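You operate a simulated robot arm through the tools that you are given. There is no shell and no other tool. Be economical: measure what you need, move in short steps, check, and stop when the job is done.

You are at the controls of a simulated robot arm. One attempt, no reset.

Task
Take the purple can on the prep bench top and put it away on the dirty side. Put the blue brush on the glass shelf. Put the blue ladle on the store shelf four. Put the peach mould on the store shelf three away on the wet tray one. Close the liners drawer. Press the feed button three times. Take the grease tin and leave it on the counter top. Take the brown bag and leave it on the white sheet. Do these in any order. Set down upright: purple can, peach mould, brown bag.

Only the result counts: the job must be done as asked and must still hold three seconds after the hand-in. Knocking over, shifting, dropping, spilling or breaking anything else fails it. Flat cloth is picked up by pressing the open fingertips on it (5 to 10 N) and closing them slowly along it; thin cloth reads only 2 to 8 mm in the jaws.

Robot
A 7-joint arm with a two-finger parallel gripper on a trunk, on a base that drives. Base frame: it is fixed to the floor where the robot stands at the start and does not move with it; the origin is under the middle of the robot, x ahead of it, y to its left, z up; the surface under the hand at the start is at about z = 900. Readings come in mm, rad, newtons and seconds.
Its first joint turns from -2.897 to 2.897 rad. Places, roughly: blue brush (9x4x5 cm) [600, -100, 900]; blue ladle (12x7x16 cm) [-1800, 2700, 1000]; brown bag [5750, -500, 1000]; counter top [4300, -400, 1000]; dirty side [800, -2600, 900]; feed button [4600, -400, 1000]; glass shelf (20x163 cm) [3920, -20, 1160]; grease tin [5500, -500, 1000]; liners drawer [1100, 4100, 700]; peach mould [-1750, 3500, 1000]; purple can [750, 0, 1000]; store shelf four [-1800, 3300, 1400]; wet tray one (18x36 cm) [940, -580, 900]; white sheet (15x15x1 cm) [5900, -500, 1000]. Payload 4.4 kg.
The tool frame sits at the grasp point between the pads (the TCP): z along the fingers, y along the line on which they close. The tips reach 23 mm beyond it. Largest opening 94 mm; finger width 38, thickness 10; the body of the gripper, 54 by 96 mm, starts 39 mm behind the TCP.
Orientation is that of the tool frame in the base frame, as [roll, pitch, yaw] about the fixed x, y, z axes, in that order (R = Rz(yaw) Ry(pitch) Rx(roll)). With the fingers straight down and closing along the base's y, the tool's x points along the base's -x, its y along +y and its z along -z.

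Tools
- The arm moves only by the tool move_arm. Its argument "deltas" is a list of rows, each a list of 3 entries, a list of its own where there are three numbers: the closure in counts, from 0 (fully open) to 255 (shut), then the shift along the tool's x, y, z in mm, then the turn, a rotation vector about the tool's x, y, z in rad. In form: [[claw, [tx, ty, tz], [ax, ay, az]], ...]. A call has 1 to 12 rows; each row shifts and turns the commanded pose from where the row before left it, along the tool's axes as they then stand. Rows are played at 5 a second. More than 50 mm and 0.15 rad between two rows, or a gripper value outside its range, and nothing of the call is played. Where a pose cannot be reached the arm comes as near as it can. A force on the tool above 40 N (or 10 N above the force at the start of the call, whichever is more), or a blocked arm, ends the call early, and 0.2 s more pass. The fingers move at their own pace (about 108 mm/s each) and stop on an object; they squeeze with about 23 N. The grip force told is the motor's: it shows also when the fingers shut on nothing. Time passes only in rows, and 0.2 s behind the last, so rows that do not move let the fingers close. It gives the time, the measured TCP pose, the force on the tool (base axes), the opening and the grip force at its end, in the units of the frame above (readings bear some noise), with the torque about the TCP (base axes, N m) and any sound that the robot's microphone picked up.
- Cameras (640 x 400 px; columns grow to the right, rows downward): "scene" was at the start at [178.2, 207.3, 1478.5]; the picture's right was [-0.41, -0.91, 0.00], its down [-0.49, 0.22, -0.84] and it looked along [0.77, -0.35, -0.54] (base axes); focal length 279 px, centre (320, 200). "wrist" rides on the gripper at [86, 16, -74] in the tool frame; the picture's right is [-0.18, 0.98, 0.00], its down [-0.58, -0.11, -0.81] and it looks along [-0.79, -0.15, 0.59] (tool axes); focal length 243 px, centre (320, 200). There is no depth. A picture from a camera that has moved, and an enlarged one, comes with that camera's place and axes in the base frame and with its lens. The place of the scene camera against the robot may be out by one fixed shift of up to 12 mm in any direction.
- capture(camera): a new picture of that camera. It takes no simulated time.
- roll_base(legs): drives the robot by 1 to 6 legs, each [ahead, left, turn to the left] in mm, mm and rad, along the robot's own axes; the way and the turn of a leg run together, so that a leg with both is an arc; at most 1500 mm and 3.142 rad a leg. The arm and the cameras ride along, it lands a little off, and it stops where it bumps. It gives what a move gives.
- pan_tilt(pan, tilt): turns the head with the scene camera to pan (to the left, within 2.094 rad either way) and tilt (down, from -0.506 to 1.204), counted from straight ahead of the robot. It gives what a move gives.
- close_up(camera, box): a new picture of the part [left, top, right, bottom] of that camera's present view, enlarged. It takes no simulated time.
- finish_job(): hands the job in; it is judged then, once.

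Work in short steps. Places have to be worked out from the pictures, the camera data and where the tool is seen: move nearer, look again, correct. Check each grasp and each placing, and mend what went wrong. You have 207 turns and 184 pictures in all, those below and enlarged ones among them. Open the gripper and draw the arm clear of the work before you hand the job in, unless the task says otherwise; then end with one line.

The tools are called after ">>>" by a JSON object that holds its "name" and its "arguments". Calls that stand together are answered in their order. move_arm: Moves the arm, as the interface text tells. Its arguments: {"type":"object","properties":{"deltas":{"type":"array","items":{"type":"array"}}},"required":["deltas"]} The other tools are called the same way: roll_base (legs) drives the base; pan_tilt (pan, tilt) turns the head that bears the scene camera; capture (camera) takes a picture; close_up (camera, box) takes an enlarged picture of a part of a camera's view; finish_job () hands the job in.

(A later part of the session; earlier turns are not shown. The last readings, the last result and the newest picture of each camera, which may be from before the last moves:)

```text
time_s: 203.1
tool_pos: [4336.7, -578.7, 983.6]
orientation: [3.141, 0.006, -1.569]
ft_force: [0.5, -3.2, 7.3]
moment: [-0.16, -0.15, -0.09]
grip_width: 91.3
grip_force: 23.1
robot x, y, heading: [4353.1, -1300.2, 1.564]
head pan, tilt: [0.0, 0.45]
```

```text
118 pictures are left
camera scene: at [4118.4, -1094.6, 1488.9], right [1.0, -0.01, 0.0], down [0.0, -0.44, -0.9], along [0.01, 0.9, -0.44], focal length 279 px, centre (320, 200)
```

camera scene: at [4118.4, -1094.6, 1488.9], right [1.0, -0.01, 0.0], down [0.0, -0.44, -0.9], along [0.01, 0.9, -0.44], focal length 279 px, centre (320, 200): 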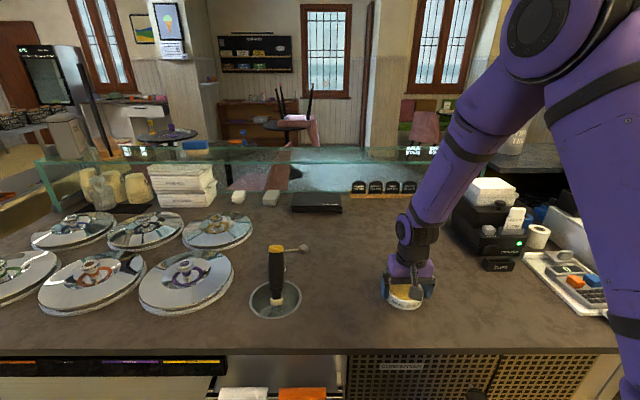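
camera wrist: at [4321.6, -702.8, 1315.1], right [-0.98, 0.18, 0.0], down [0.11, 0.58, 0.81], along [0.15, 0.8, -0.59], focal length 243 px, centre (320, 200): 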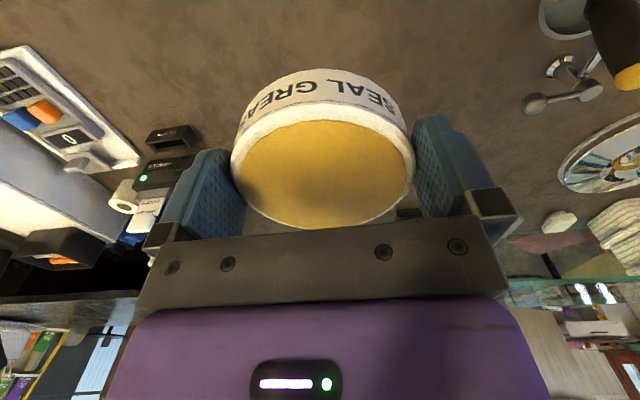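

One row was too long; repeating with shorter ones.

>>> {"name": "move_arm", "arguments": {"deltas": [[0, [0, 0, 0], [0, 0, 0]], [0, [0, 0, 0], [0, 0, 0]], [0, [0, 0, -5], [0, 0, 0]], [0, [0, 0, -20], [0, 0, 0]], [0, [0, 0, -40], [0, 0, 0]], [0, [0, 0, -50], [0, 0, 0]], [0, [0, 0, -50], [0, 0, 0]], [0, [0, 0, -50], [0, 0, 0]], [0, [30, 0, -35], [0, 0, 0]], [0, [30, 0, 0], [0, 0, 0]], [0, [0, 0, 0], [0, 0, 0]]]}}

>>> {"name": "capture", "arguments": {"camera": "scene"}}

```text
time_s: 205.5
tool_pos: [4339.8, -641.8, 1231.0]
orientation: [-3.141, 0.005, -1.568]
ft_force: [0.2, -0.2, -0.4]
moment: [0.02, 0.02, -0.01]
grip_width: 94.0
grip_force: 0.1
robot x, y, heading: [4356.0, -1297.7, 1.562]
head pan, tilt: [0.0, 0.45]
```

```text
117 pictures are left
camera scene: at [4118.3, -1094.1, 1488.8], right [1.0, -0.01, 0.0], down [0.0, -0.44, -0.9], along [0.01, 0.9, -0.44], focal length 279 px, centre (320, 200)
```

scene: 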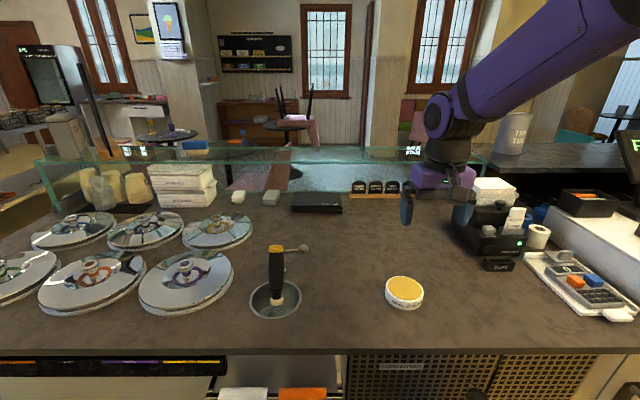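

Tin placed upright on the counter top. Next, the brown bag: drive right about 1350 mm.

>>> {"name": "roll_base", "arguments": {"legs": [[-110, 0, 0.008], [0, -1330, 0]]}}

>>> {"name": "pan_tilt", "arguments": {"pan": -0.25, "tilt": 0.55}}

>>> {"name": "capture", "arguments": {"camera": "scene"}}

>>> {"name": "capture", "arguments": {"camera": "wrist"}}

```text
time_s: 213.0
tool_pos: [5712.5, -777.8, 1232.5]
orientation: [3.14, 0.005, -1.603]
ft_force: [-0.6, 0.1, 0.2]
moment: [0.03, -0.01, -0.01]
grip_width: 94.1
grip_force: 0.0
robot x, y, heading: [5703.2, -1432.6, 1.526]
head pan, tilt: [0.0, 0.45]
```

```text
time_s: 213.8
tool_pos: [5713.5, -778.9, 1232.0]
orientation: [-3.14, 0.007, -1.604]
ft_force: [-0.5, 0.6, -0.4]
moment: [0.0, -0.01, -0.02]
grip_width: 93.9
grip_force: 0.0
robot x, y, heading: [5705.9, -1429.7, 1.523]
head pan, tilt: [-0.25, 0.55]
```

```text
116 pictures are left
camera scene: at [5497.6, -1228.5, 1479.8], right [0.96, -0.29, 0.0], down [-0.15, -0.5, -0.85], along [0.24, 0.82, -0.52], focal length 279 px, centre (320, 200)
```

scene: 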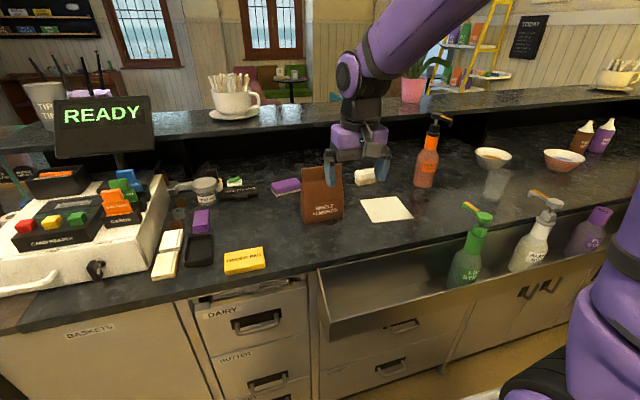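

```text
115 pictures are left
camera wrist: at [5693.9, -865.3, 1306.5], right [-0.98, 0.22, 0.0], down [0.13, 0.57, 0.81], along [0.17, 0.79, -0.59], focal length 243 px, centre (320, 200)
```

wrist: 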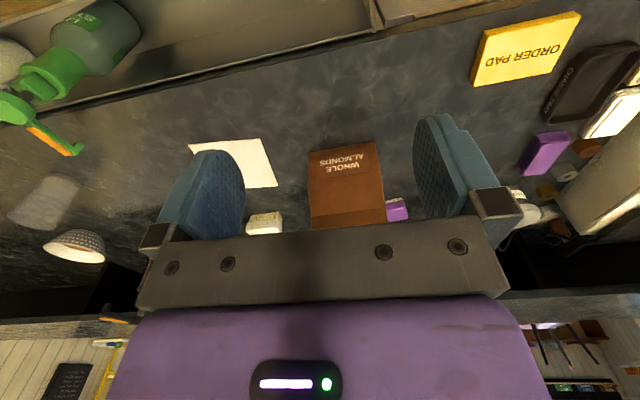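

Zooming on the bag and sheet for their geometry.

>>> {"name": "close_up", "arguments": {"camera": "scene", "box": [280, 150, 430, 250]}}

>>> {"name": "close_up", "arguments": {"camera": "wrist", "box": [180, 120, 420, 240]}}

```text
4.00 times, centred on (355, 200) of scene
camera zoom: at [5497.6, -1228.5, 1479.8], right [0.96, -0.29, 0.0], down [-0.15, -0.5, -0.85], along [0.24, 0.82, -0.52], focal length 1117 px, centre (180, 200)
```

zoom: 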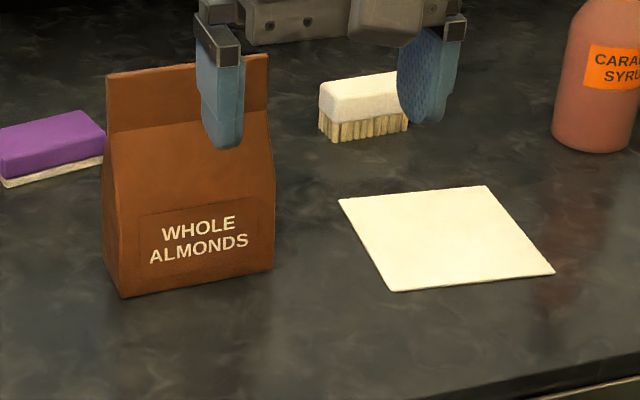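

```text
2.67 times, centred on (300, 180) of wrist
camera zoom: at [5693.9, -865.3, 1306.5], right [-0.98, 0.22, 0.0], down [0.13, 0.57, 0.81], along [0.17, 0.79, -0.59], focal length 647 px, centre (373, 253)
```

zoom: 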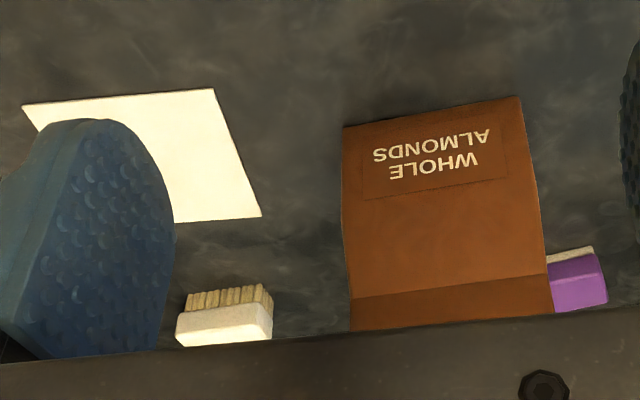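

Bag: base about (5722, -488), 131×60 mm, flap top at z≈1128; sheet centre about (5944, -514), turned -0.12 rad. I'll move 110 mm closer, straighten heading, and turn the gripper to close along y.

>>> {"name": "roll_base", "arguments": {"legs": [[110, -60, 0.045]]}}

>>> {"name": "move_arm", "arguments": {"deltas": [[0, [0, 0, 0], [0, 0, 0.143]], [0, [0, 0, 0], [0, 0, 0.143]], [0, [0, 0, 0], [0, 0, 0.143]], [0, [0, 0, 0], [0, 0, 0.143]], [0, [0, 0, 0], [0, 0, 0.143]], [0, [0, 0, 0], [0, 0, 0.143]], [0, [0, 0, 0], [0, 0, 0.143]], [0, [0, 0, 0], [0, 0, 0.143]], [0, [0, 0, 0], [0, 0, 0.143]], [0, [0, 0, 0], [0, 0, 0.143]], [0, [0, 0, 0], [0, 0, 0.143]]]}}

>>> {"name": "capture", "arguments": {"camera": "scene"}}

>>> {"name": "capture", "arguments": {"camera": "wrist"}}

```text
time_s: 215.1
tool_pos: [5746.9, -669.9, 1231.5]
orientation: [-3.141, 0.007, -1.557]
ft_force: [-0.3, 0.5, 0.1]
moment: [0.0, 0.01, -0.02]
grip_width: 94.0
grip_force: 0.1
robot x, y, heading: [5770.4, -1321.5, 1.574]
head pan, tilt: [-0.25, 0.55]
```

```text
time_s: 217.4
tool_pos: [5747.4, -671.2, 1232.5]
orientation: [3.135, 0.0, -3.13]
ft_force: [-0.8, -0.4, 0.1]
moment: [0.03, 0.0, 0.0]
grip_width: 93.9
grip_force: 0.1
robot x, y, heading: [5771.0, -1324.9, 1.57]
head pan, tilt: [-0.25, 0.55]
```

```text
112 pictures are left
camera scene: at [5553.4, -1129.9, 1479.8], right [0.97, -0.24, 0.0], down [-0.13, -0.51, -0.85], along [0.21, 0.83, -0.52], focal length 279 px, centre (320, 200)
```

scene: 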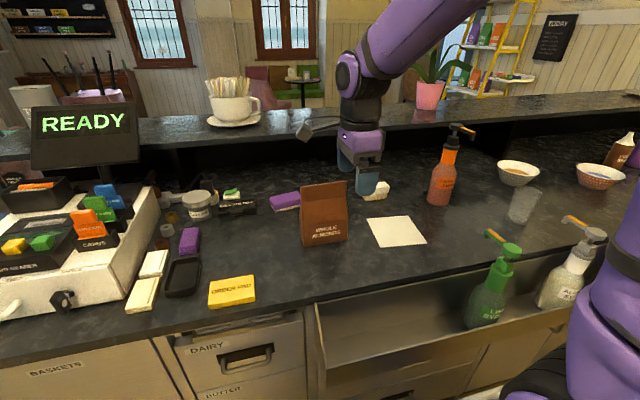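

```text
111 pictures are left
camera wrist: at [5660.4, -656.1, 1307.3], right [0.17, 0.98, 0.01], down [0.58, -0.11, 0.81], along [0.79, -0.14, -0.59], focal length 243 px, centre (320, 200)
```

wrist: 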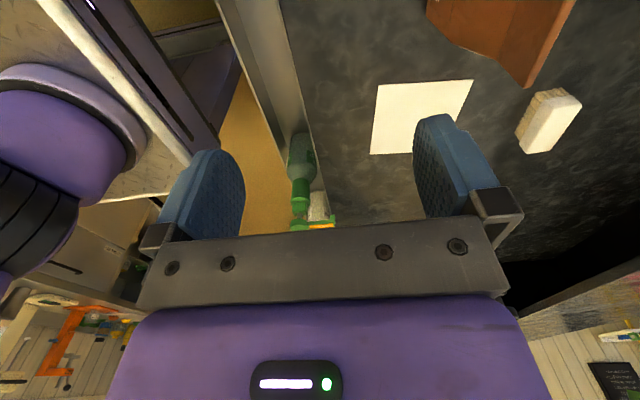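

Bag top edge centre is at (5726, ~-488, 1127). Moving above it with clearance and looking.

>>> {"name": "move_arm", "arguments": {"deltas": [[0, [6, 45, 0], [0, 0, 0]], [0, [5, 46, 0], [0, 0, 0]], [0, [5, 46, 0], [0, 0, 0]], [0, [5, 46, 0], [0, 0, 0]], [0, [0, 0, 32], [0, 0, 0]], [0, [0, 0, 0], [0, 0, 0]]]}}

>>> {"name": "capture", "arguments": {"camera": "wrist"}}

>>> {"name": "close_up", "arguments": {"camera": "scene", "box": [260, 120, 440, 260]}}

```text
time_s: 218.8
tool_pos: [5723.3, -486.2, 1201.9]
orientation: [3.135, 0.0, -3.13]
ft_force: [-0.8, -0.5, 0.4]
moment: [-0.02, 0.0, -0.01]
grip_width: 93.9
grip_force: 0.0
robot x, y, heading: [5767.5, -1322.7, 1.577]
head pan, tilt: [-0.25, 0.55]
```

```text
110 pictures are left
camera wrist: at [5636.5, -471.5, 1278.1], right [0.17, 0.98, 0.01], down [0.58, -0.11, 0.81], along [0.79, -0.14, -0.59], focal length 243 px, centre (320, 200)
```

wrist: 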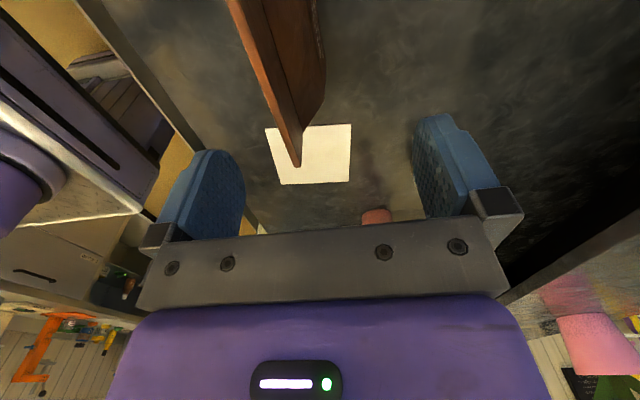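

```text
2.86 times, centred on (350, 190) of scene
camera zoom: at [5553.4, -1130.0, 1479.8], right [0.97, -0.24, 0.0], down [-0.13, -0.51, -0.85], along [0.21, 0.83, -0.52], focal length 798 px, centre (234, 229)
```

zoom: 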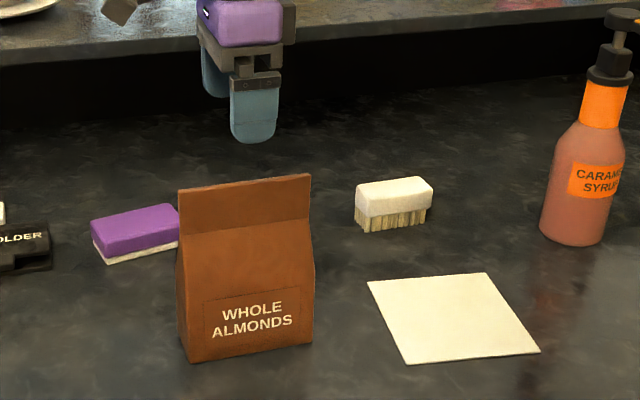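

Wrist ray puts the bag's top ridge at y≈-514, z≈1141. Shift 28 mm toward the robot, descend to TCP z≈1120 and check before closing.

>>> {"name": "move_arm", "arguments": {"deltas": [[0, [4, -28, 0], [0, 0, 0]], [0, [0, 0, 30], [0, 0, 0]], [0, [0, 0, 30], [0, 0, 0]], [0, [0, 0, 20], [0, 0, 0]], [0, [0, 0, 0], [0, 0, 0]]]}}

>>> {"name": "capture", "arguments": {"camera": "wrist"}}

>>> {"name": "close_up", "arguments": {"camera": "scene", "box": [260, 120, 440, 260]}}

```text
time_s: 220.1
tool_pos: [5720.5, -515.1, 1121.6]
orientation: [3.133, 0.0, -3.129]
ft_force: [-0.1, 0.1, 0.1]
moment: [0.0, 0.02, -0.04]
grip_width: 94.1
grip_force: 0.0
robot x, y, heading: [5769.2, -1323.5, 1.576]
head pan, tilt: [-0.25, 0.55]
```

```text
108 pictures are left
camera wrist: at [5634.1, -500.8, 1196.3], right [0.17, 0.98, 0.01], down [0.58, -0.11, 0.81], along [0.79, -0.14, -0.59], focal length 243 px, centre (320, 200)
```

wrist: 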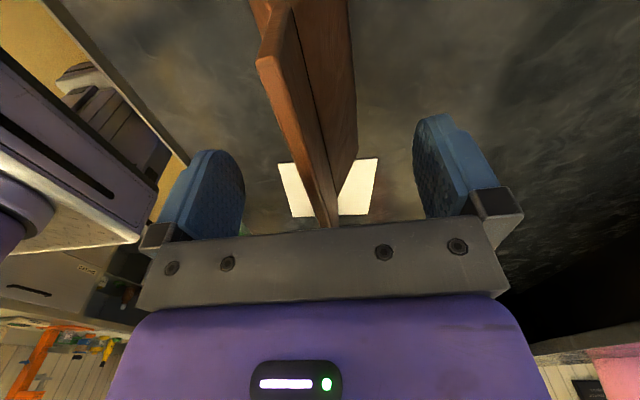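

```text
2.86 times, centred on (350, 190) of scene
camera zoom: at [5553.4, -1130.0, 1479.8], right [0.97, -0.24, 0.0], down [-0.13, -0.51, -0.85], along [0.21, 0.83, -0.52], focal length 798 px, centre (234, 229)
```

zoom: 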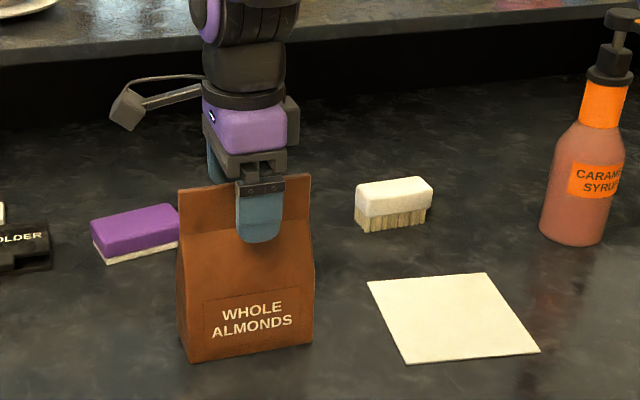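

The fingers straddle the flap. Raise 5 mm and close.

>>> {"name": "move_arm", "arguments": {"deltas": [[0, [0, 0, -5], [0, 0, 0]], [150, [0, 0, 0], [0, 0, 0]], [255, [0, 0, 0], [0, 0, 0]], [255, [0, 0, 0], [0, 0, 0]], [255, [0, 0, 0], [0, 0, 0]]]}}

>>> {"name": "close_up", "arguments": {"camera": "scene", "box": [260, 120, 440, 260]}}

```text
time_s: 221.2
tool_pos: [5719.0, -514.6, 1127.1]
orientation: [3.135, 0.0, -3.129]
ft_force: [0.3, 0.7, 0.4]
moment: [-0.01, 0.06, -0.03]
grip_width: 6.9
grip_force: 22.2
robot x, y, heading: [5768.8, -1326.9, 1.575]
head pan, tilt: [-0.25, 0.55]
```

```text
2.86 times, centred on (350, 190) of scene
camera zoom: at [5553.4, -1129.8, 1479.8], right [0.97, -0.24, 0.0], down [-0.13, -0.51, -0.85], along [0.21, 0.83, -0.52], focal length 798 px, centre (234, 229)
```

zoom: 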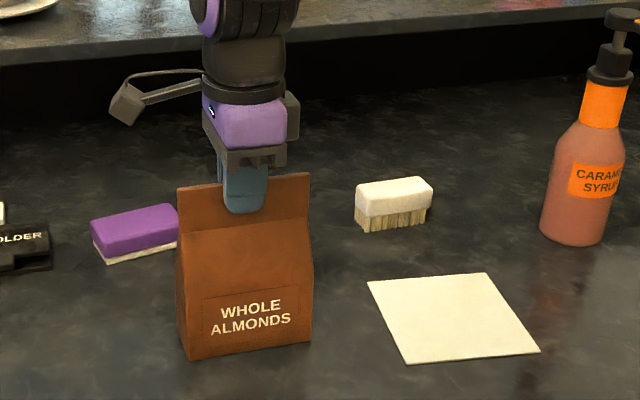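

Flap gripped (6.9 mm). Lift 60 mm, carry 224 mm right and 26 mm back to the sheet centre, and turn to match its -0.12 rad skew.

>>> {"name": "move_arm", "arguments": {"deltas": [[255, [0, 0, -20], [0, 0, 0]], [255, [0, 0, -40], [0, 0, 0]], [255, [0, 0, 0], [0, 0, 0]], [255, [-44.7, -5.8, 0], [0, 0, 0]], [255, [-44.7, -5.8, 0], [0, 0, 0]], [255, [-44.7, -5.8, 0], [0, 0, 0]], [255, [-44.7, -5.8, 0], [0, 0, 0]], [255, [-44.7, -5.6, 0], [0, 0, 0]], [255, [0, 0, 0], [0, 0, 0.06]], [255, [0, 0, 0], [0, 0, 0.058]], [255, [0, 0, 0], [0, 0, 0]]]}}

>>> {"name": "capture", "arguments": {"camera": "wrist"}}

>>> {"name": "capture", "arguments": {"camera": "scene"}}

```text
time_s: 223.7
tool_pos: [5944.6, -540.1, 1186.5]
orientation: [3.135, -0.001, 3.035]
ft_force: [0.5, -0.3, -2.5]
moment: [-0.03, 0.04, -0.02]
grip_width: 6.4
grip_force: 23.0
robot x, y, heading: [5768.3, -1325.8, 1.575]
head pan, tilt: [-0.25, 0.55]
```

```text
105 pictures are left
camera wrist: at [5859.9, -516.6, 1261.4], right [0.29, 0.96, 0.01], down [0.57, -0.18, 0.81], along [0.77, -0.23, -0.59], focal length 243 px, centre (320, 200)
```

wrist: 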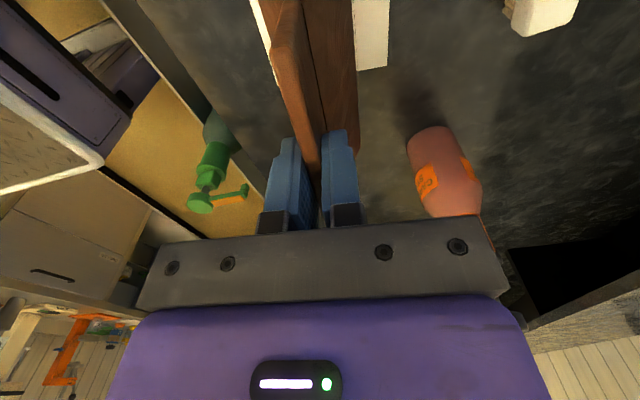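

```text
104 pictures are left
camera scene: at [5553.5, -1129.8, 1479.8], right [0.97, -0.24, 0.0], down [-0.13, -0.51, -0.85], along [0.21, 0.83, -0.52], focal length 279 px, centre (320, 200)
```

scene: 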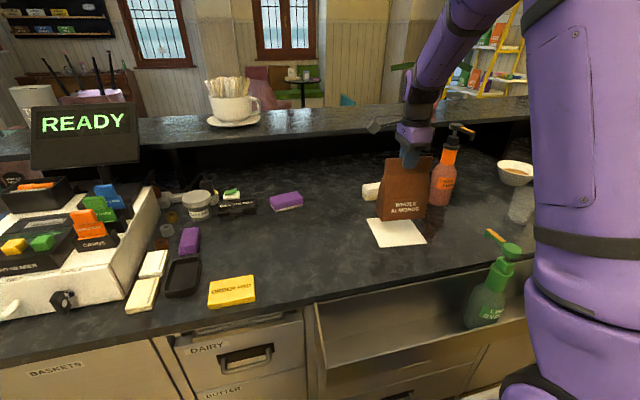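

Positions agree (sheet centre ≈(5940, -539)). Shift 4 mm left and lower to near contact.

>>> {"name": "move_arm", "arguments": {"deltas": [[255, [4, 0, 0], [0, 0, 0]], [255, [0, 0, 25], [0, 0, 0]], [255, [0, 0, 20], [0, 0, 0]], [255, [0, 0, 4], [0, 0, 0]], [255, [0, 0, 3], [0, 0, 0]], [255, [0, 0, 0], [0, 0, 0]]]}}

>>> {"name": "close_up", "arguments": {"camera": "scene", "box": [340, 130, 480, 260]}}

```text
time_s: 225.1
tool_pos: [5941.4, -541.1, 1131.6]
orientation: [3.135, -0.002, 3.034]
ft_force: [-0.2, -0.6, -2.7]
moment: [0.02, 0.03, -0.01]
grip_width: 6.9
grip_force: 23.0
robot x, y, heading: [5772.1, -1325.1, 1.572]
head pan, tilt: [-0.25, 0.55]
```

```text
3.08 times, centred on (410, 195) of scene
camera zoom: at [5553.5, -1129.8, 1479.8], right [0.97, -0.24, 0.0], down [-0.13, -0.51, -0.85], along [0.21, 0.83, -0.52], focal length 860 px, centre (43, 215)
```

zoom: 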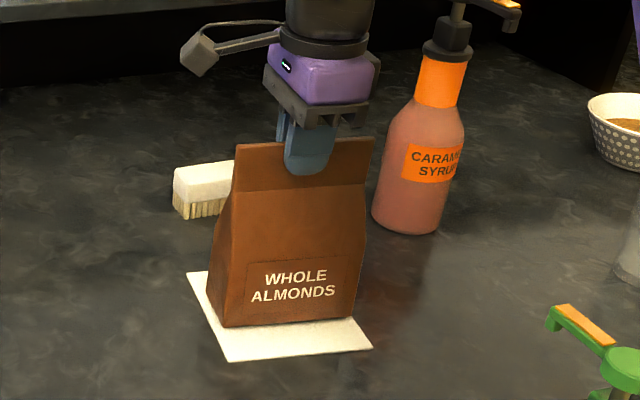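

Bag is over the sheet, a touch right; shift 4 mm left and lower to contact.

>>> {"name": "move_arm", "arguments": {"deltas": [[255, [4, 0, 0], [0, 0, 0]], [255, [0, 0, 2], [0, 0, 0]], [255, [0, 0, 2], [0, 0, 0]], [255, [0, 0, 0], [0, 0, 0]]]}}

```text
time_s: 226.1
tool_pos: [5936.9, -541.0, 1129.6]
orientation: [3.133, -0.003, 3.034]
ft_force: [0.3, -0.4, -1.9]
moment: [0.0, 0.0, -0.01]
grip_width: 6.6
grip_force: 23.2
robot x, y, heading: [5770.7, -1325.6, 1.572]
head pan, tilt: [-0.25, 0.55]
```

>>> {"name": "move_arm", "arguments": {"deltas": [[255, [0, 0, 2], [0, 0, 0]], [255, [0, 0, 2], [0, 0, 0]], [255, [0, 0, 0], [0, 0, 0]]]}}

```text
time_s: 226.8
tool_pos: [5936.2, -542.2, 1126.2]
orientation: [3.135, 0.0, 3.035]
ft_force: [0.2, 2.8, 17.6]
moment: [-0.06, -0.02, 0.05]
grip_width: 7.2
grip_force: 23.2
robot x, y, heading: [5775.3, -1324.3, 1.571]
head pan, tilt: [-0.25, 0.55]
```

Contact with 17 N. Easing up 1.5 mm, opening evenly and rising.

>>> {"name": "move_arm", "arguments": {"deltas": [[255, [0, 0, -1.5], [0, 0, 0]], [220, [0, 0, 0], [0, 0, 0]], [120, [0, 0, 0], [0, 0, 0]], [0, [0, 0, 0], [0, 0, 0]], [0, [0, 0, 0], [0, 0, 0]], [0, [0, 0, -30], [0, 0, 0]], [0, [0, 0, -50], [0, 0, 0]], [0, [0, 0, -40], [0, 0, 0]], [0, [0, 0, 0], [0, 0, 0]]]}}

>>> {"name": "close_up", "arguments": {"camera": "scene", "box": [340, 130, 480, 260]}}

```text
time_s: 228.8
tool_pos: [5936.8, -541.6, 1251.4]
orientation: [3.136, -0.002, 3.034]
ft_force: [1.1, 0.6, 0.4]
moment: [0.0, 0.01, 0.01]
grip_width: 94.1
grip_force: 0.2
robot x, y, heading: [5769.0, -1324.8, 1.573]
head pan, tilt: [-0.25, 0.55]
```

```text
3.08 times, centred on (410, 195) of scene
camera zoom: at [5553.5, -1129.8, 1479.8], right [0.97, -0.24, 0.0], down [-0.13, -0.51, -0.85], along [0.21, 0.83, -0.52], focal length 860 px, centre (43, 215)
```

zoom: 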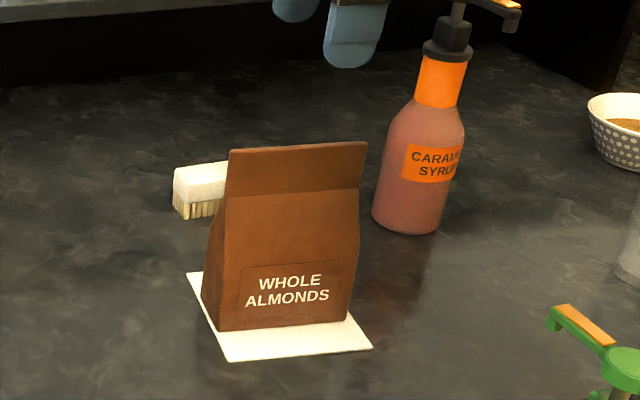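

Bag stands on the sheet. Retracting the arm and then driving back toward the store side of the room.

>>> {"name": "move_arm", "arguments": {"deltas": [[0, [0, -40, 0], [0, 0, 0]], [0, [0, -40, 0], [0, 0, 0]], [0, [0, 0, -40], [0, 0, -0.145]], [0, [0, 0, 0], [0, 0, -0.145]], [0, [0, 0, 0], [0, 0, -0.145]], [0, [0, 0, 0], [0, 0, -0.145]], [0, [0, 0, 0], [0, 0, -0.145]], [0, [0, 0, 0], [0, 0, -0.145]], [0, [0, 0, 0], [0, 0, -0.145]], [0, [0, 0, 0], [0, 0, -0.145]], [0, [0, 0, 0], [0, 0, -0.145]], [0, [0, 0, 0], [0, 0, -0.145]]]}}

>>> {"name": "roll_base", "arguments": {"legs": [[-150, 0, 0], [0, 0, 1.569], [1500, 0, 0], [1500, 0, 0], [1500, 0, 0]]}}

```text
time_s: 231.4
tool_pos: [5927.7, -621.1, 1287.4]
orientation: [3.139, 0.009, -1.794]
ft_force: [-0.1, -0.1, -0.3]
moment: [0.02, 0.0, -0.01]
grip_width: 94.0
grip_force: 0.1
robot x, y, heading: [5773.1, -1322.9, 1.57]
head pan, tilt: [-0.25, 0.55]
```

```text
time_s: 257.5
tool_pos: [589.9, -1263.4, 1286.2]
orientation: [3.139, 0.007, -0.206]
ft_force: [-0.1, -0.5, 0.2]
moment: [0.0, -0.04, 0.02]
grip_width: 94.0
grip_force: 0.1
robot x, y, heading: [1298.8, -1403.4, -3.121]
head pan, tilt: [-0.25, 0.55]
```

On track at (1299, -1403). Continue to x≈-480, turn to +y and drive up the work aisle.

>>> {"name": "roll_base", "arguments": {"legs": [[1500, 0, -0.02], [280, 0, 0], [0, 0, -1.571], [1500, 0, 0], [1500, 0, 0]]}}

>>> {"name": "pan_tilt", "arguments": {"pan": 0.8, "tilt": 0.35}}

>>> {"name": "capture", "arguments": {"camera": "scene"}}

```text
time_s: 284.0
tool_pos: [-337.1, 2203.1, 1286.5]
orientation: [3.141, 0.008, -1.806]
ft_force: [0.3, 0.1, 0.0]
moment: [0.02, 0.0, -0.01]
grip_width: 94.1
grip_force: 0.1
robot x, y, heading: [-502.7, 1498.9, 1.567]
head pan, tilt: [-0.25, 0.55]
```

```text
time_s: 285.3
tool_pos: [-336.8, 2203.6, 1286.4]
orientation: [3.14, 0.007, -1.807]
ft_force: [0.6, 0.5, 0.3]
moment: [0.01, -0.03, -0.01]
grip_width: 94.1
grip_force: 0.0
robot x, y, heading: [-500.9, 1502.7, 1.565]
head pan, tilt: [0.799, 0.351]
```

```text
101 pictures are left
camera scene: at [-804.7, 1676.1, 1498.1], right [0.7, 0.71, 0.0], down [0.25, -0.24, -0.94], along [-0.67, 0.66, -0.34], focal length 279 px, centre (320, 200)
```

scene: 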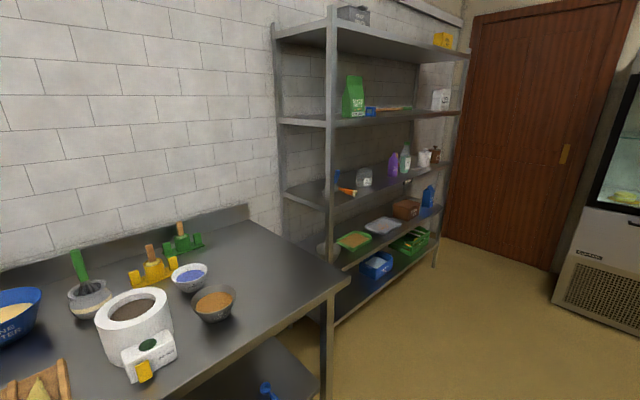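

The store shelving is in view; zooming for the ladle and mould.

>>> {"name": "close_up", "arguments": {"camera": "scene", "box": [260, 60, 480, 290]}}

```text
1.74 times, centred on (370, 175) of scene
camera zoom: at [-804.7, 1676.1, 1498.1], right [0.7, 0.71, 0.0], down [0.25, -0.24, -0.94], along [-0.67, 0.66, -0.34], focal length 486 px, centre (233, 244)
```

zoom: 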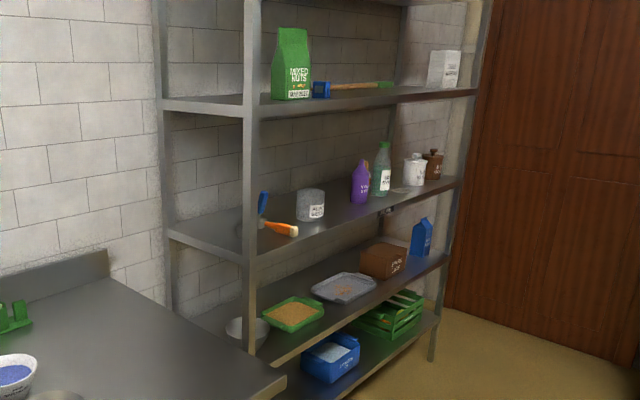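

The blue ladle stands at the left end of shelf three. I'll drive to about (-950, 2800) facing the shelves.

>>> {"name": "roll_base", "arguments": {"legs": [[1300, 0, 0], [0, 0, 1.574], [420, 0, 0]]}}

>>> {"name": "pan_tilt", "arguments": {"pan": 0.0, "tilt": 0.3}}

>>> {"name": "capture", "arguments": {"camera": "scene"}}

```text
time_s: 297.7
tool_pos: [-1603.7, 2962.9, 1286.8]
orientation: [3.14, -0.002, -0.239]
ft_force: [11.4, -0.4, 3.0]
moment: [-0.07, 1.15, 0.46]
grip_width: 94.1
grip_force: 0.0
robot x, y, heading: [-905.2, 2796.1, 3.128]
head pan, tilt: [0.799, 0.351]
stopped in leg 3: the force on the tool passed its limit at 91 N (the readings are from after the stop); the commanded pose is now the measured one
```

```text
time_s: 298.9
tool_pos: [-1603.4, 2964.7, 1287.2]
orientation: [-3.14, -0.002, -0.239]
ft_force: [16.6, -1.0, 4.6]
moment: [-0.07, 1.61, 0.74]
grip_width: 93.9
grip_force: 0.1
robot x, y, heading: [-910.4, 2791.5, 3.127]
head pan, tilt: [0.0, 0.3]
```

```text
99 pictures are left
camera scene: at [-1104.4, 2571.3, 1502.9], right [0.01, 1.0, 0.0], down [0.29, 0.0, -0.96], along [-0.96, 0.01, -0.29], focal length 279 px, centre (320, 200)
```

scene: 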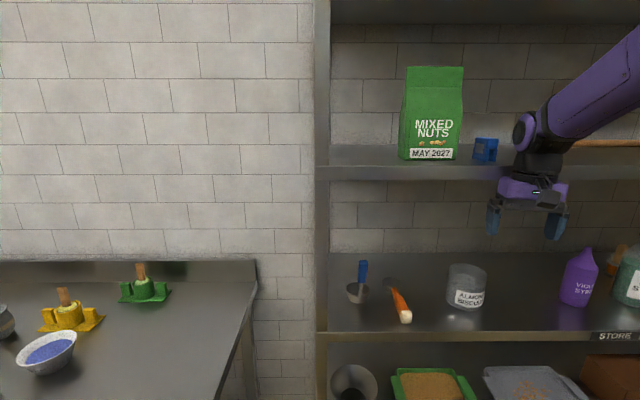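

The wrist bumped the shelf-four edge; items still stand. Backing off immediately and looking again.

>>> {"name": "roll_base", "arguments": {"legs": [[-150, 0, 0]]}}

>>> {"name": "capture", "arguments": {"camera": "scene"}}

```text
time_s: 300.2
tool_pos: [-1453.0, 2961.7, 1286.5]
orientation: [-3.141, -0.001, -0.237]
ft_force: [-0.4, -1.0, 0.6]
moment: [0.0, -0.03, 0.0]
grip_width: 94.3
grip_force: 0.0
robot x, y, heading: [-752.5, 2790.8, 3.128]
head pan, tilt: [0.0, 0.3]
```

```text
98 pictures are left
camera scene: at [-954.1, 2569.2, 1502.8], right [0.01, 1.0, 0.0], down [0.3, 0.0, -0.96], along [-0.96, 0.01, -0.3], focal length 279 px, centre (320, 200)
```

scene: 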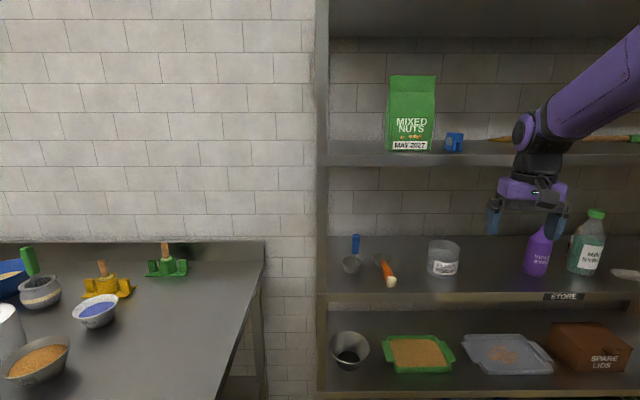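

Zooming on the ladle and its surroundings.

>>> {"name": "close_up", "arguments": {"camera": "scene", "box": [310, 210, 480, 320]}}

>>> {"name": "close_up", "arguments": {"camera": "scene", "box": [320, 40, 640, 310]}}

```text
3.64 times, centred on (395, 265) of scene
camera zoom: at [-954.1, 2569.2, 1502.8], right [0.01, 1.0, 0.0], down [0.3, 0.0, -0.96], along [-0.96, 0.01, -0.3], focal length 1016 px, centre (47, -36)
```

zoom: 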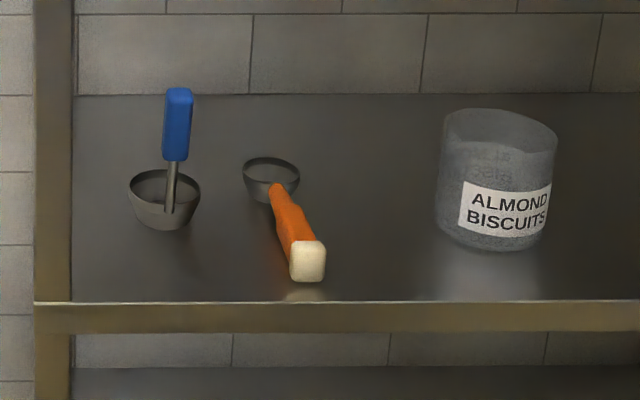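

```text
1.48 times, centred on (480, 175) of scene
camera zoom: at [-954.1, 2569.2, 1502.8], right [0.01, 1.0, 0.0], down [0.3, 0.0, -0.96], along [-0.96, 0.01, -0.3], focal length 414 px, centre (83, 237)
```

zoom: 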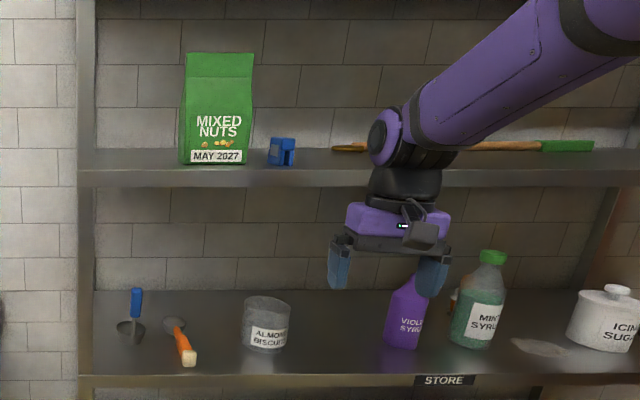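

I'll approach the ladle's upright blue handle with the tool tilted 1.2 rad forward (nearly horizontal) so that it fits between the shelves. Reorienting in free space first.

>>> {"name": "move_arm", "arguments": {"deltas": [[0, [0, 0, 0], [0, 0, -0.12]], [0, [0, 0, 0], [0, 0, -0.12]], [0, [0, 0, 0], [0, -0.133, 0]], [0, [0, 0, 0], [0, -0.133, 0]], [0, [0, 0, 0], [0, -0.133, 0]], [0, [0, 0, 0], [0, -0.133, 0]], [0, [0, 0, 0], [0, -0.133, 0]], [0, [0, 0, 0], [0, -0.133, 0]], [0, [0, 0, 0], [0, -0.133, 0]], [0, [0, 0, 0], [0, -0.133, 0]], [0, [0, 0, 0], [0, -0.133, 0]], [0, [0, 0, 0], [0, 0, 0]]]}}

>>> {"name": "capture", "arguments": {"camera": "wrist"}}

>>> {"name": "capture", "arguments": {"camera": "scene"}}

```text
time_s: 302.8
tool_pos: [-1453.7, 2955.4, 1286.7]
orientation: [3.1, 1.098, -0.008]
ft_force: [0.3, 0.1, 0.1]
moment: [-0.01, 0.02, 0.02]
grip_width: 94.0
grip_force: 0.0
out of reach, approached as far as the arm can: row 10
robot x, y, heading: [-752.6, 2794.4, 3.132]
head pan, tilt: [0.0, 0.3]
```

```text
95 pictures are left
camera wrist: at [-1347.9, 2940.9, 1244.2], right [-0.06, -0.98, 0.18], down [0.45, 0.14, 0.88], along [-0.89, 0.13, 0.43], focal length 243 px, centre (320, 200)
```

wrist: 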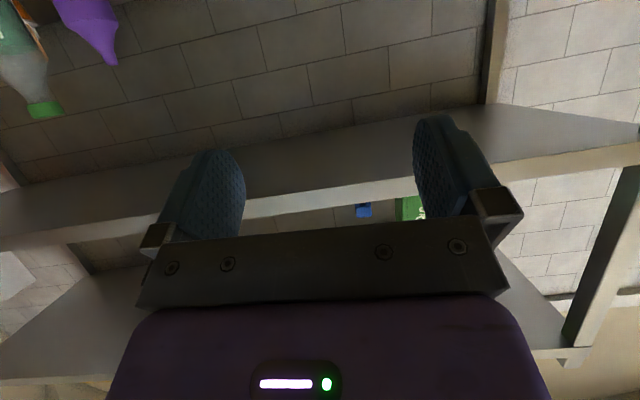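

```text
94 pictures are left
camera scene: at [-954.0, 2569.2, 1502.8], right [0.01, 1.0, 0.0], down [0.3, 0.0, -0.96], along [-0.96, 0.01, -0.3], focal length 279 px, centre (320, 200)
```

scene: 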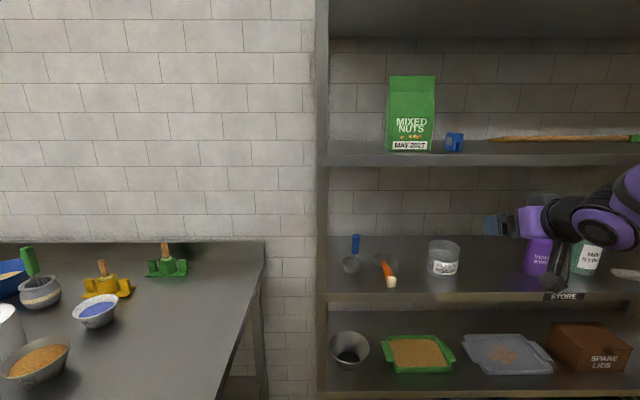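

Tilt reached 1.1 rad, good enough. Strafe left 270 mm so the hand lines up with the ladle (y≈2685), then lower.

>>> {"name": "roll_base", "arguments": {"legs": [[0, 268, 0.01]]}}

>>> {"name": "move_arm", "arguments": {"deltas": [[0, [40, 0, -20], [0, 0, 0]], [0, [40, 0, -20], [0, 0, 0]], [0, [40, 0, -20], [0, 0, 0]], [0, [30, 0, -15], [0, 0, 0]], [0, [0, 0, 0], [0, 0, 0]]]}}

>>> {"name": "capture", "arguments": {"camera": "wrist"}}

>>> {"name": "capture", "arguments": {"camera": "scene"}}

```text
time_s: 304.8
tool_pos: [-1457.9, 2677.0, 1287.2]
orientation: [3.1, 1.1, 0.0]
ft_force: [1.0, -0.8, 0.4]
moment: [-0.01, 0.01, -0.01]
grip_width: 94.1
grip_force: 0.1
robot x, y, heading: [-752.5, 2522.5, 3.139]
head pan, tilt: [0.0, 0.3]
```

```text
time_s: 306.0
tool_pos: [-1398.9, 2711.7, 1245.7]
orientation: [3.098, 1.094, 0.003]
ft_force: [0.5, -0.8, 0.6]
moment: [0.03, 0.03, 0.01]
grip_width: 94.1
grip_force: 0.0
out of reach, approached as far as the arm can: row 2, 3, 4
robot x, y, heading: [-756.8, 2519.7, 3.143]
head pan, tilt: [0.0, 0.3]
```

```text
93 pictures are left
camera wrist: at [-1292.7, 2698.6, 1203.5], right [-0.04, -0.98, 0.18], down [0.45, 0.14, 0.88], along [-0.89, 0.12, 0.43], focal length 243 px, centre (320, 200)
```

wrist: 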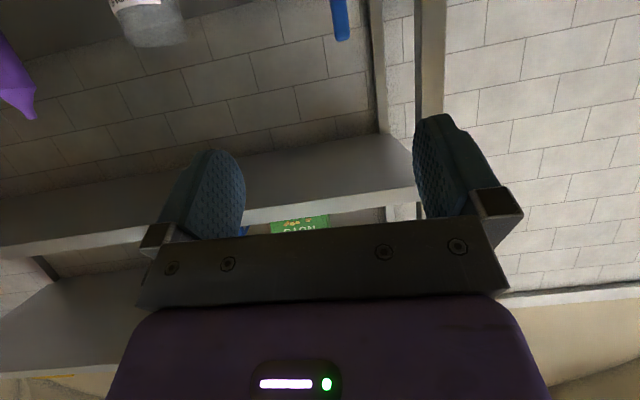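

```text
92 pictures are left
camera scene: at [-953.3, 2295.4, 1502.8], right [0.0, 1.0, 0.0], down [0.3, 0.0, -0.96], along [-0.96, 0.0, -0.3], focal length 279 px, centre (320, 200)
```

scene: 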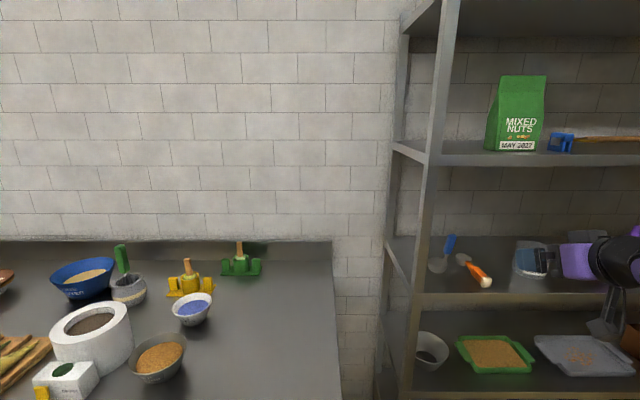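

Too close in for this tilt. Extending the arm forward to x≈-1540 and z≈1150, still in front of the shelf.

>>> {"name": "move_arm", "arguments": {"deltas": [[0, [-13, -2, 42], [0, 0, 0]], [0, [-13, -2, 42], [0, 0, 0]], [0, [-13, -2, 42], [0, 0, 0]], [0, [-13, -2, 42], [0, 0, 0]], [0, [-13, 0, 42], [0, 0, 0]], [0, [0, 0, 0], [0, 0, 0]], [0, [0, 0, 0], [0, 0, 0]]]}}

>>> {"name": "capture", "arguments": {"camera": "wrist"}}

>>> {"name": "capture", "arguments": {"camera": "scene"}}

```text
time_s: 307.6
tool_pos: [-1621.6, 2706.4, 1203.7]
orientation: [3.1, 1.097, 0.001]
ft_force: [0.1, 1.3, 0.0]
moment: [0.0, -0.01, -0.04]
grip_width: 94.0
grip_force: 0.2
robot x, y, heading: [-755.9, 2520.8, 3.138]
head pan, tilt: [0.0, 0.3]
```

```text
91 pictures are left
camera wrist: at [-1514.4, 2693.6, 1162.2], right [-0.05, -0.98, 0.18], down [0.45, 0.14, 0.88], along [-0.89, 0.12, 0.43], focal length 243 px, centre (320, 200)
```

wrist: 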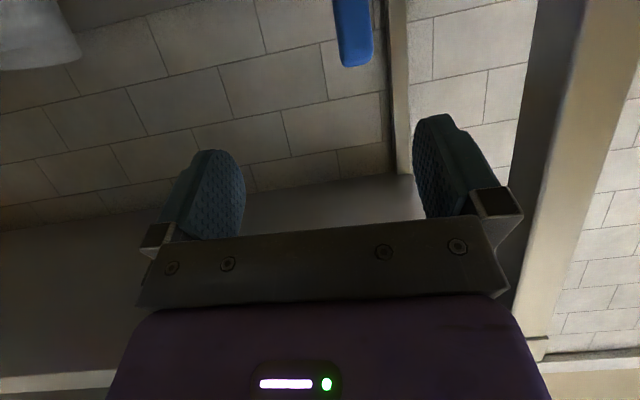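

```text
90 pictures are left
camera scene: at [-953.2, 2295.4, 1502.8], right [0.0, 1.0, 0.0], down [0.3, 0.0, -0.96], along [-0.96, 0.0, -0.3], focal length 279 px, centre (320, 200)
```

scene: 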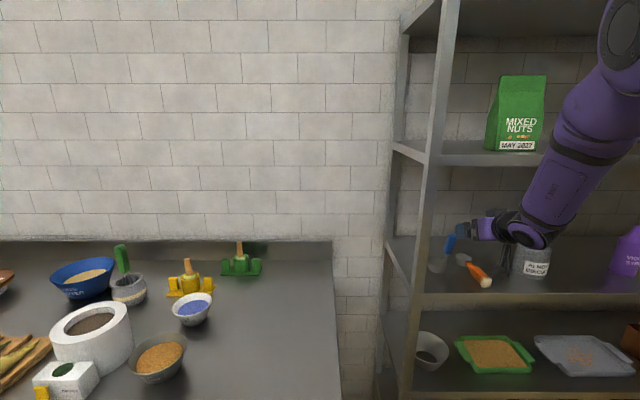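

Two wrist views put the handle top at (-1740, 2674, 1153), standing vertical. I'll line up the hand on the approach axis and move the base 90 mm closer.

>>> {"name": "move_arm", "arguments": {"deltas": [[0, [33, 16, -16], [0, 0, 0]], [0, [33, 16, -17], [0, 0, 0]], [0, [0, 0, 0], [0, 0, 0]]]}}

>>> {"name": "roll_base", "arguments": {"legs": [[90, 0, 0]]}}

>>> {"name": "capture", "arguments": {"camera": "wrist"}}

>>> {"name": "capture", "arguments": {"camera": "scene"}}

```text
time_s: 308.4
tool_pos: [-1558.0, 2676.0, 1162.3]
orientation: [3.099, 1.099, 0.002]
ft_force: [-0.2, 0.4, 0.3]
moment: [0.03, -0.01, -0.02]
grip_width: 93.9
grip_force: 0.1
robot x, y, heading: [-758.9, 2517.9, 3.141]
head pan, tilt: [0.0, 0.3]
```

```text
time_s: 309.4
tool_pos: [-1643.7, 2676.1, 1163.3]
orientation: [3.099, 1.099, 0.004]
ft_force: [-0.4, -0.6, 0.0]
moment: [0.0, -0.01, 0.02]
grip_width: 94.1
grip_force: 0.1
robot x, y, heading: [-839.9, 2519.3, 3.139]
head pan, tilt: [0.0, 0.3]
```

```text
89 pictures are left
camera wrist: at [-1537.6, 2662.7, 1121.5], right [-0.04, -0.98, 0.18], down [0.45, 0.14, 0.88], along [-0.89, 0.12, 0.43], focal length 243 px, centre (320, 200)
```

wrist: 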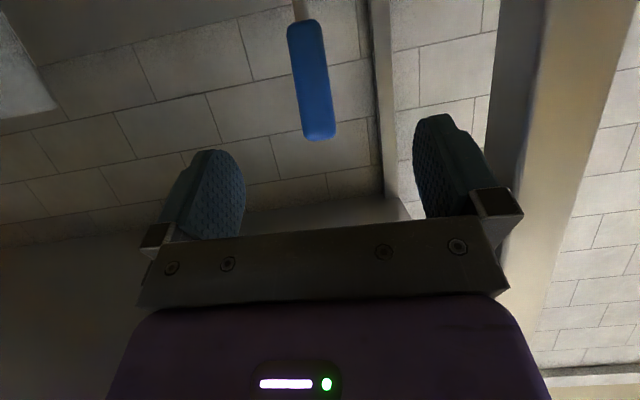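

```text
88 pictures are left
camera scene: at [-1038.6, 2295.4, 1502.8], right [0.0, 1.0, 0.0], down [0.3, 0.0, -0.96], along [-0.96, 0.0, -0.3], focal length 279 px, centre (320, 200)
```

scene: 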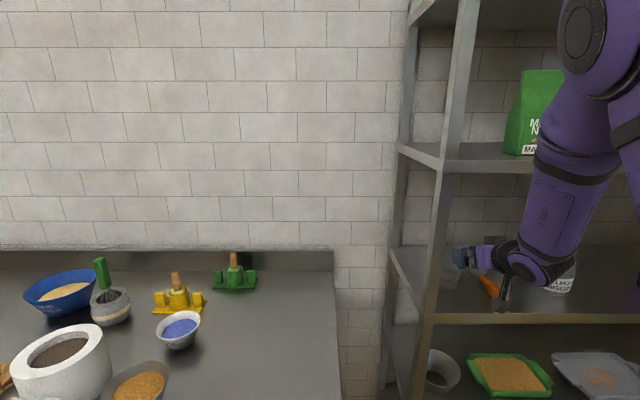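

Handle spans z≈1085–1157 at (-1716, 2677). Moving in along the tool axis and closing on it.

>>> {"name": "move_arm", "arguments": {"deltas": [[0, [2, 0, 30], [0, 0, 0]], [0, [2, 0, 30], [0, 0, 0]], [0, [2, 0, 27], [0, 0, 0]], [0, [0, 0, 0], [0, 0, 0]]]}}

>>> {"name": "capture", "arguments": {"camera": "wrist"}}

>>> {"name": "close_up", "arguments": {"camera": "scene", "box": [400, 200, 620, 340]}}

```text
time_s: 310.4
tool_pos: [-1719.9, 2671.3, 1117.1]
orientation: [3.1, 1.097, 0.001]
ft_force: [0.0, -0.1, -0.6]
moment: [0.03, -0.03, -0.01]
grip_width: 93.6
grip_force: 0.0
robot x, y, heading: [-840.5, 2525.3, 3.146]
head pan, tilt: [0.0, 0.3]
```

```text
87 pictures are left
camera wrist: at [-1613.4, 2658.3, 1075.3], right [-0.04, -0.98, 0.18], down [0.45, 0.14, 0.88], along [-0.89, 0.12, 0.43], focal length 243 px, centre (320, 200)
```

wrist: 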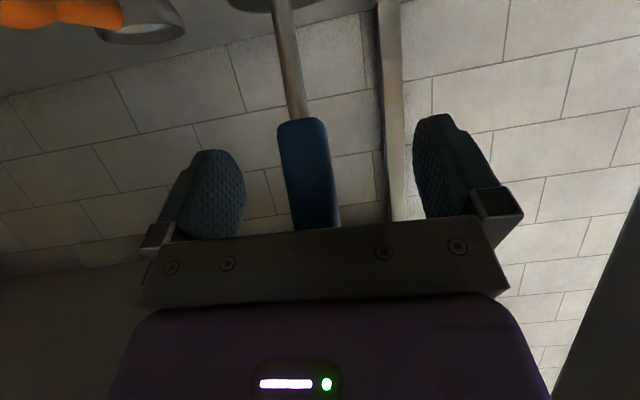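

```text
2.86 times, centred on (510, 270) of scene
camera zoom: at [-1038.4, 2295.4, 1502.8], right [0.0, 1.0, 0.0], down [0.3, 0.0, -0.96], along [-0.96, 0.0, -0.3], focal length 798 px, centre (-223, 0)
```

zoom: 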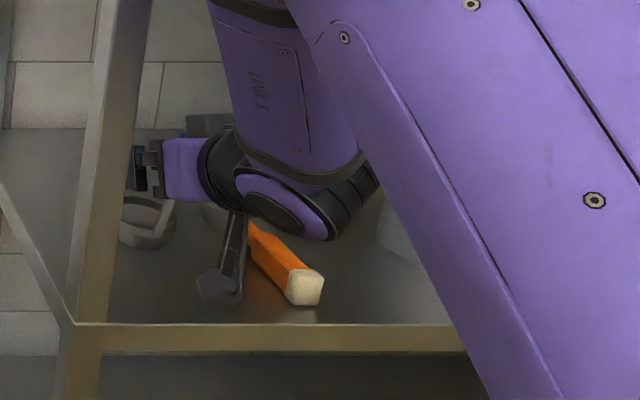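

The handle is between the fingers. Nudge 4 mm toward it and close.

>>> {"name": "move_arm", "arguments": {"deltas": [[0, [0, -4, 0], [0, 0, 0]], [120, [0, 0, 0], [0, 0, 0]], [200, [0, 0, 0], [0, 0, 0]], [255, [0, 0, 0], [0, 0, 0]], [255, [0, 0, 0], [0, 0, 0]]]}}

>>> {"name": "capture", "arguments": {"camera": "wrist"}}

```text
time_s: 311.6
tool_pos: [-1717.8, 2674.9, 1118.5]
orientation: [3.1, 1.099, 0.004]
ft_force: [0.0, -0.1, -0.4]
moment: [0.03, 0.03, -0.03]
grip_width: 21.9
grip_force: 22.7
robot x, y, heading: [-841.2, 2521.8, 3.138]
head pan, tilt: [0.0, 0.3]
```

```text
85 pictures are left
camera wrist: at [-1612.8, 2662.0, 1075.7], right [-0.04, -0.98, 0.18], down [0.45, 0.14, 0.88], along [-0.89, 0.12, 0.43], focal length 243 px, centre (320, 200)
```

wrist: 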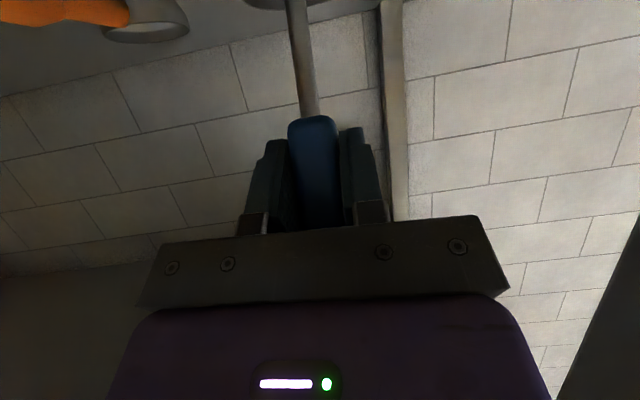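

Handle held (21.9 mm). Lift 40 mm and back the base out 280 mm.

>>> {"name": "move_arm", "arguments": {"deltas": [[255, [-9, 0, -4.5], [0, 0, 0]], [255, [-13, 0, -7], [0, 0, 0]], [255, [-14, 0, -7], [0, 0, 0]], [255, [0, 0, 0], [0, 0, 0]]]}}

>>> {"name": "roll_base", "arguments": {"legs": [[-290, 0, 0]]}}

>>> {"name": "capture", "arguments": {"camera": "scene"}}

```text
time_s: 312.6
tool_pos: [-1720.0, 2676.5, 1159.6]
orientation: [3.099, 1.098, 0.001]
ft_force: [0.9, 0.2, -0.5]
moment: [0.01, -0.02, 0.0]
grip_width: 21.7
grip_force: 22.7
robot x, y, heading: [-839.9, 2522.4, 3.138]
head pan, tilt: [0.0, 0.3]
```

```text
time_s: 314.7
tool_pos: [-1422.0, 2676.1, 1158.1]
orientation: [3.101, 1.098, 0.0]
ft_force: [0.2, -0.8, -0.6]
moment: [0.01, -0.03, -0.01]
grip_width: 21.7
grip_force: 23.2
robot x, y, heading: [-538.8, 2518.4, 3.141]
head pan, tilt: [0.0, 0.3]
```

```text
84 pictures are left
camera scene: at [-742.0, 2295.4, 1502.8], right [0.0, 1.0, 0.0], down [0.3, 0.0, -0.96], along [-0.96, 0.0, -0.3], focal length 279 px, centre (320, 200)
```

scene: 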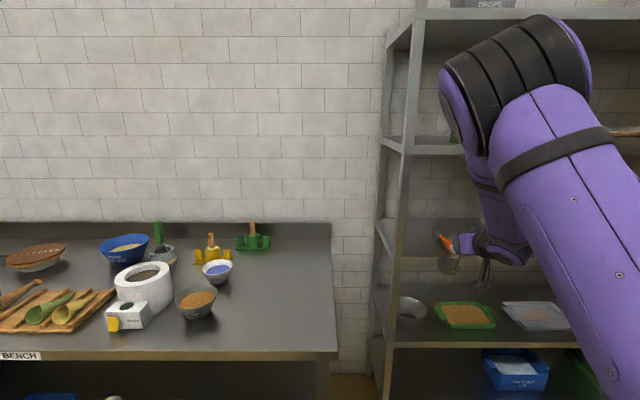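

Ladle held clear of the shelf. Strafe right ~650 mm to view shelf four's free space around y≈3300–3500.

>>> {"name": "roll_base", "arguments": {"legs": [[0, -650, 0]]}}

>>> {"name": "pan_tilt", "arguments": {"pan": -0.1, "tilt": 0.2}}

>>> {"name": "capture", "arguments": {"camera": "scene"}}

```text
time_s: 318.2
tool_pos: [-1415.0, 3333.3, 1158.8]
orientation: [3.101, 1.099, -0.012]
ft_force: [0.3, 0.6, -0.4]
moment: [0.02, -0.03, 0.01]
grip_width: 21.5
grip_force: 23.1
robot x, y, heading: [-540.4, 3163.6, 3.128]
head pan, tilt: [0.0, 0.3]
```

```text
time_s: 318.9
tool_pos: [-1416.2, 3332.1, 1159.2]
orientation: [3.097, 1.098, -0.013]
ft_force: [0.0, -0.5, -0.6]
moment: [-0.01, -0.06, -0.01]
grip_width: 21.7
grip_force: 23.0
robot x, y, heading: [-538.9, 3163.3, 3.127]
head pan, tilt: [-0.099, 0.201]
```

```text
83 pictures are left
camera scene: at [-739.4, 2950.7, 1512.0], right [0.11, 0.99, 0.0], down [0.2, -0.02, -0.98], along [-0.97, 0.11, -0.2], focal length 279 px, centre (320, 200)
```

scene: 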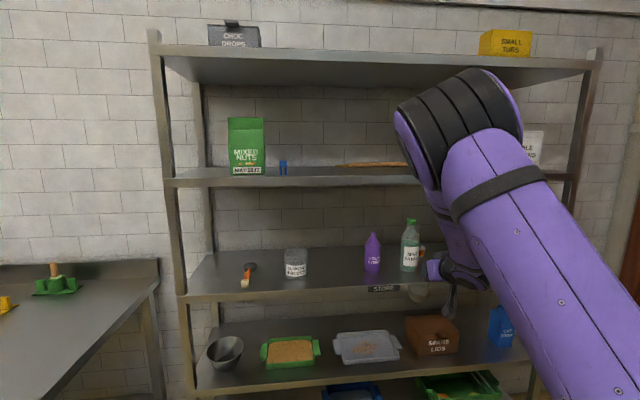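

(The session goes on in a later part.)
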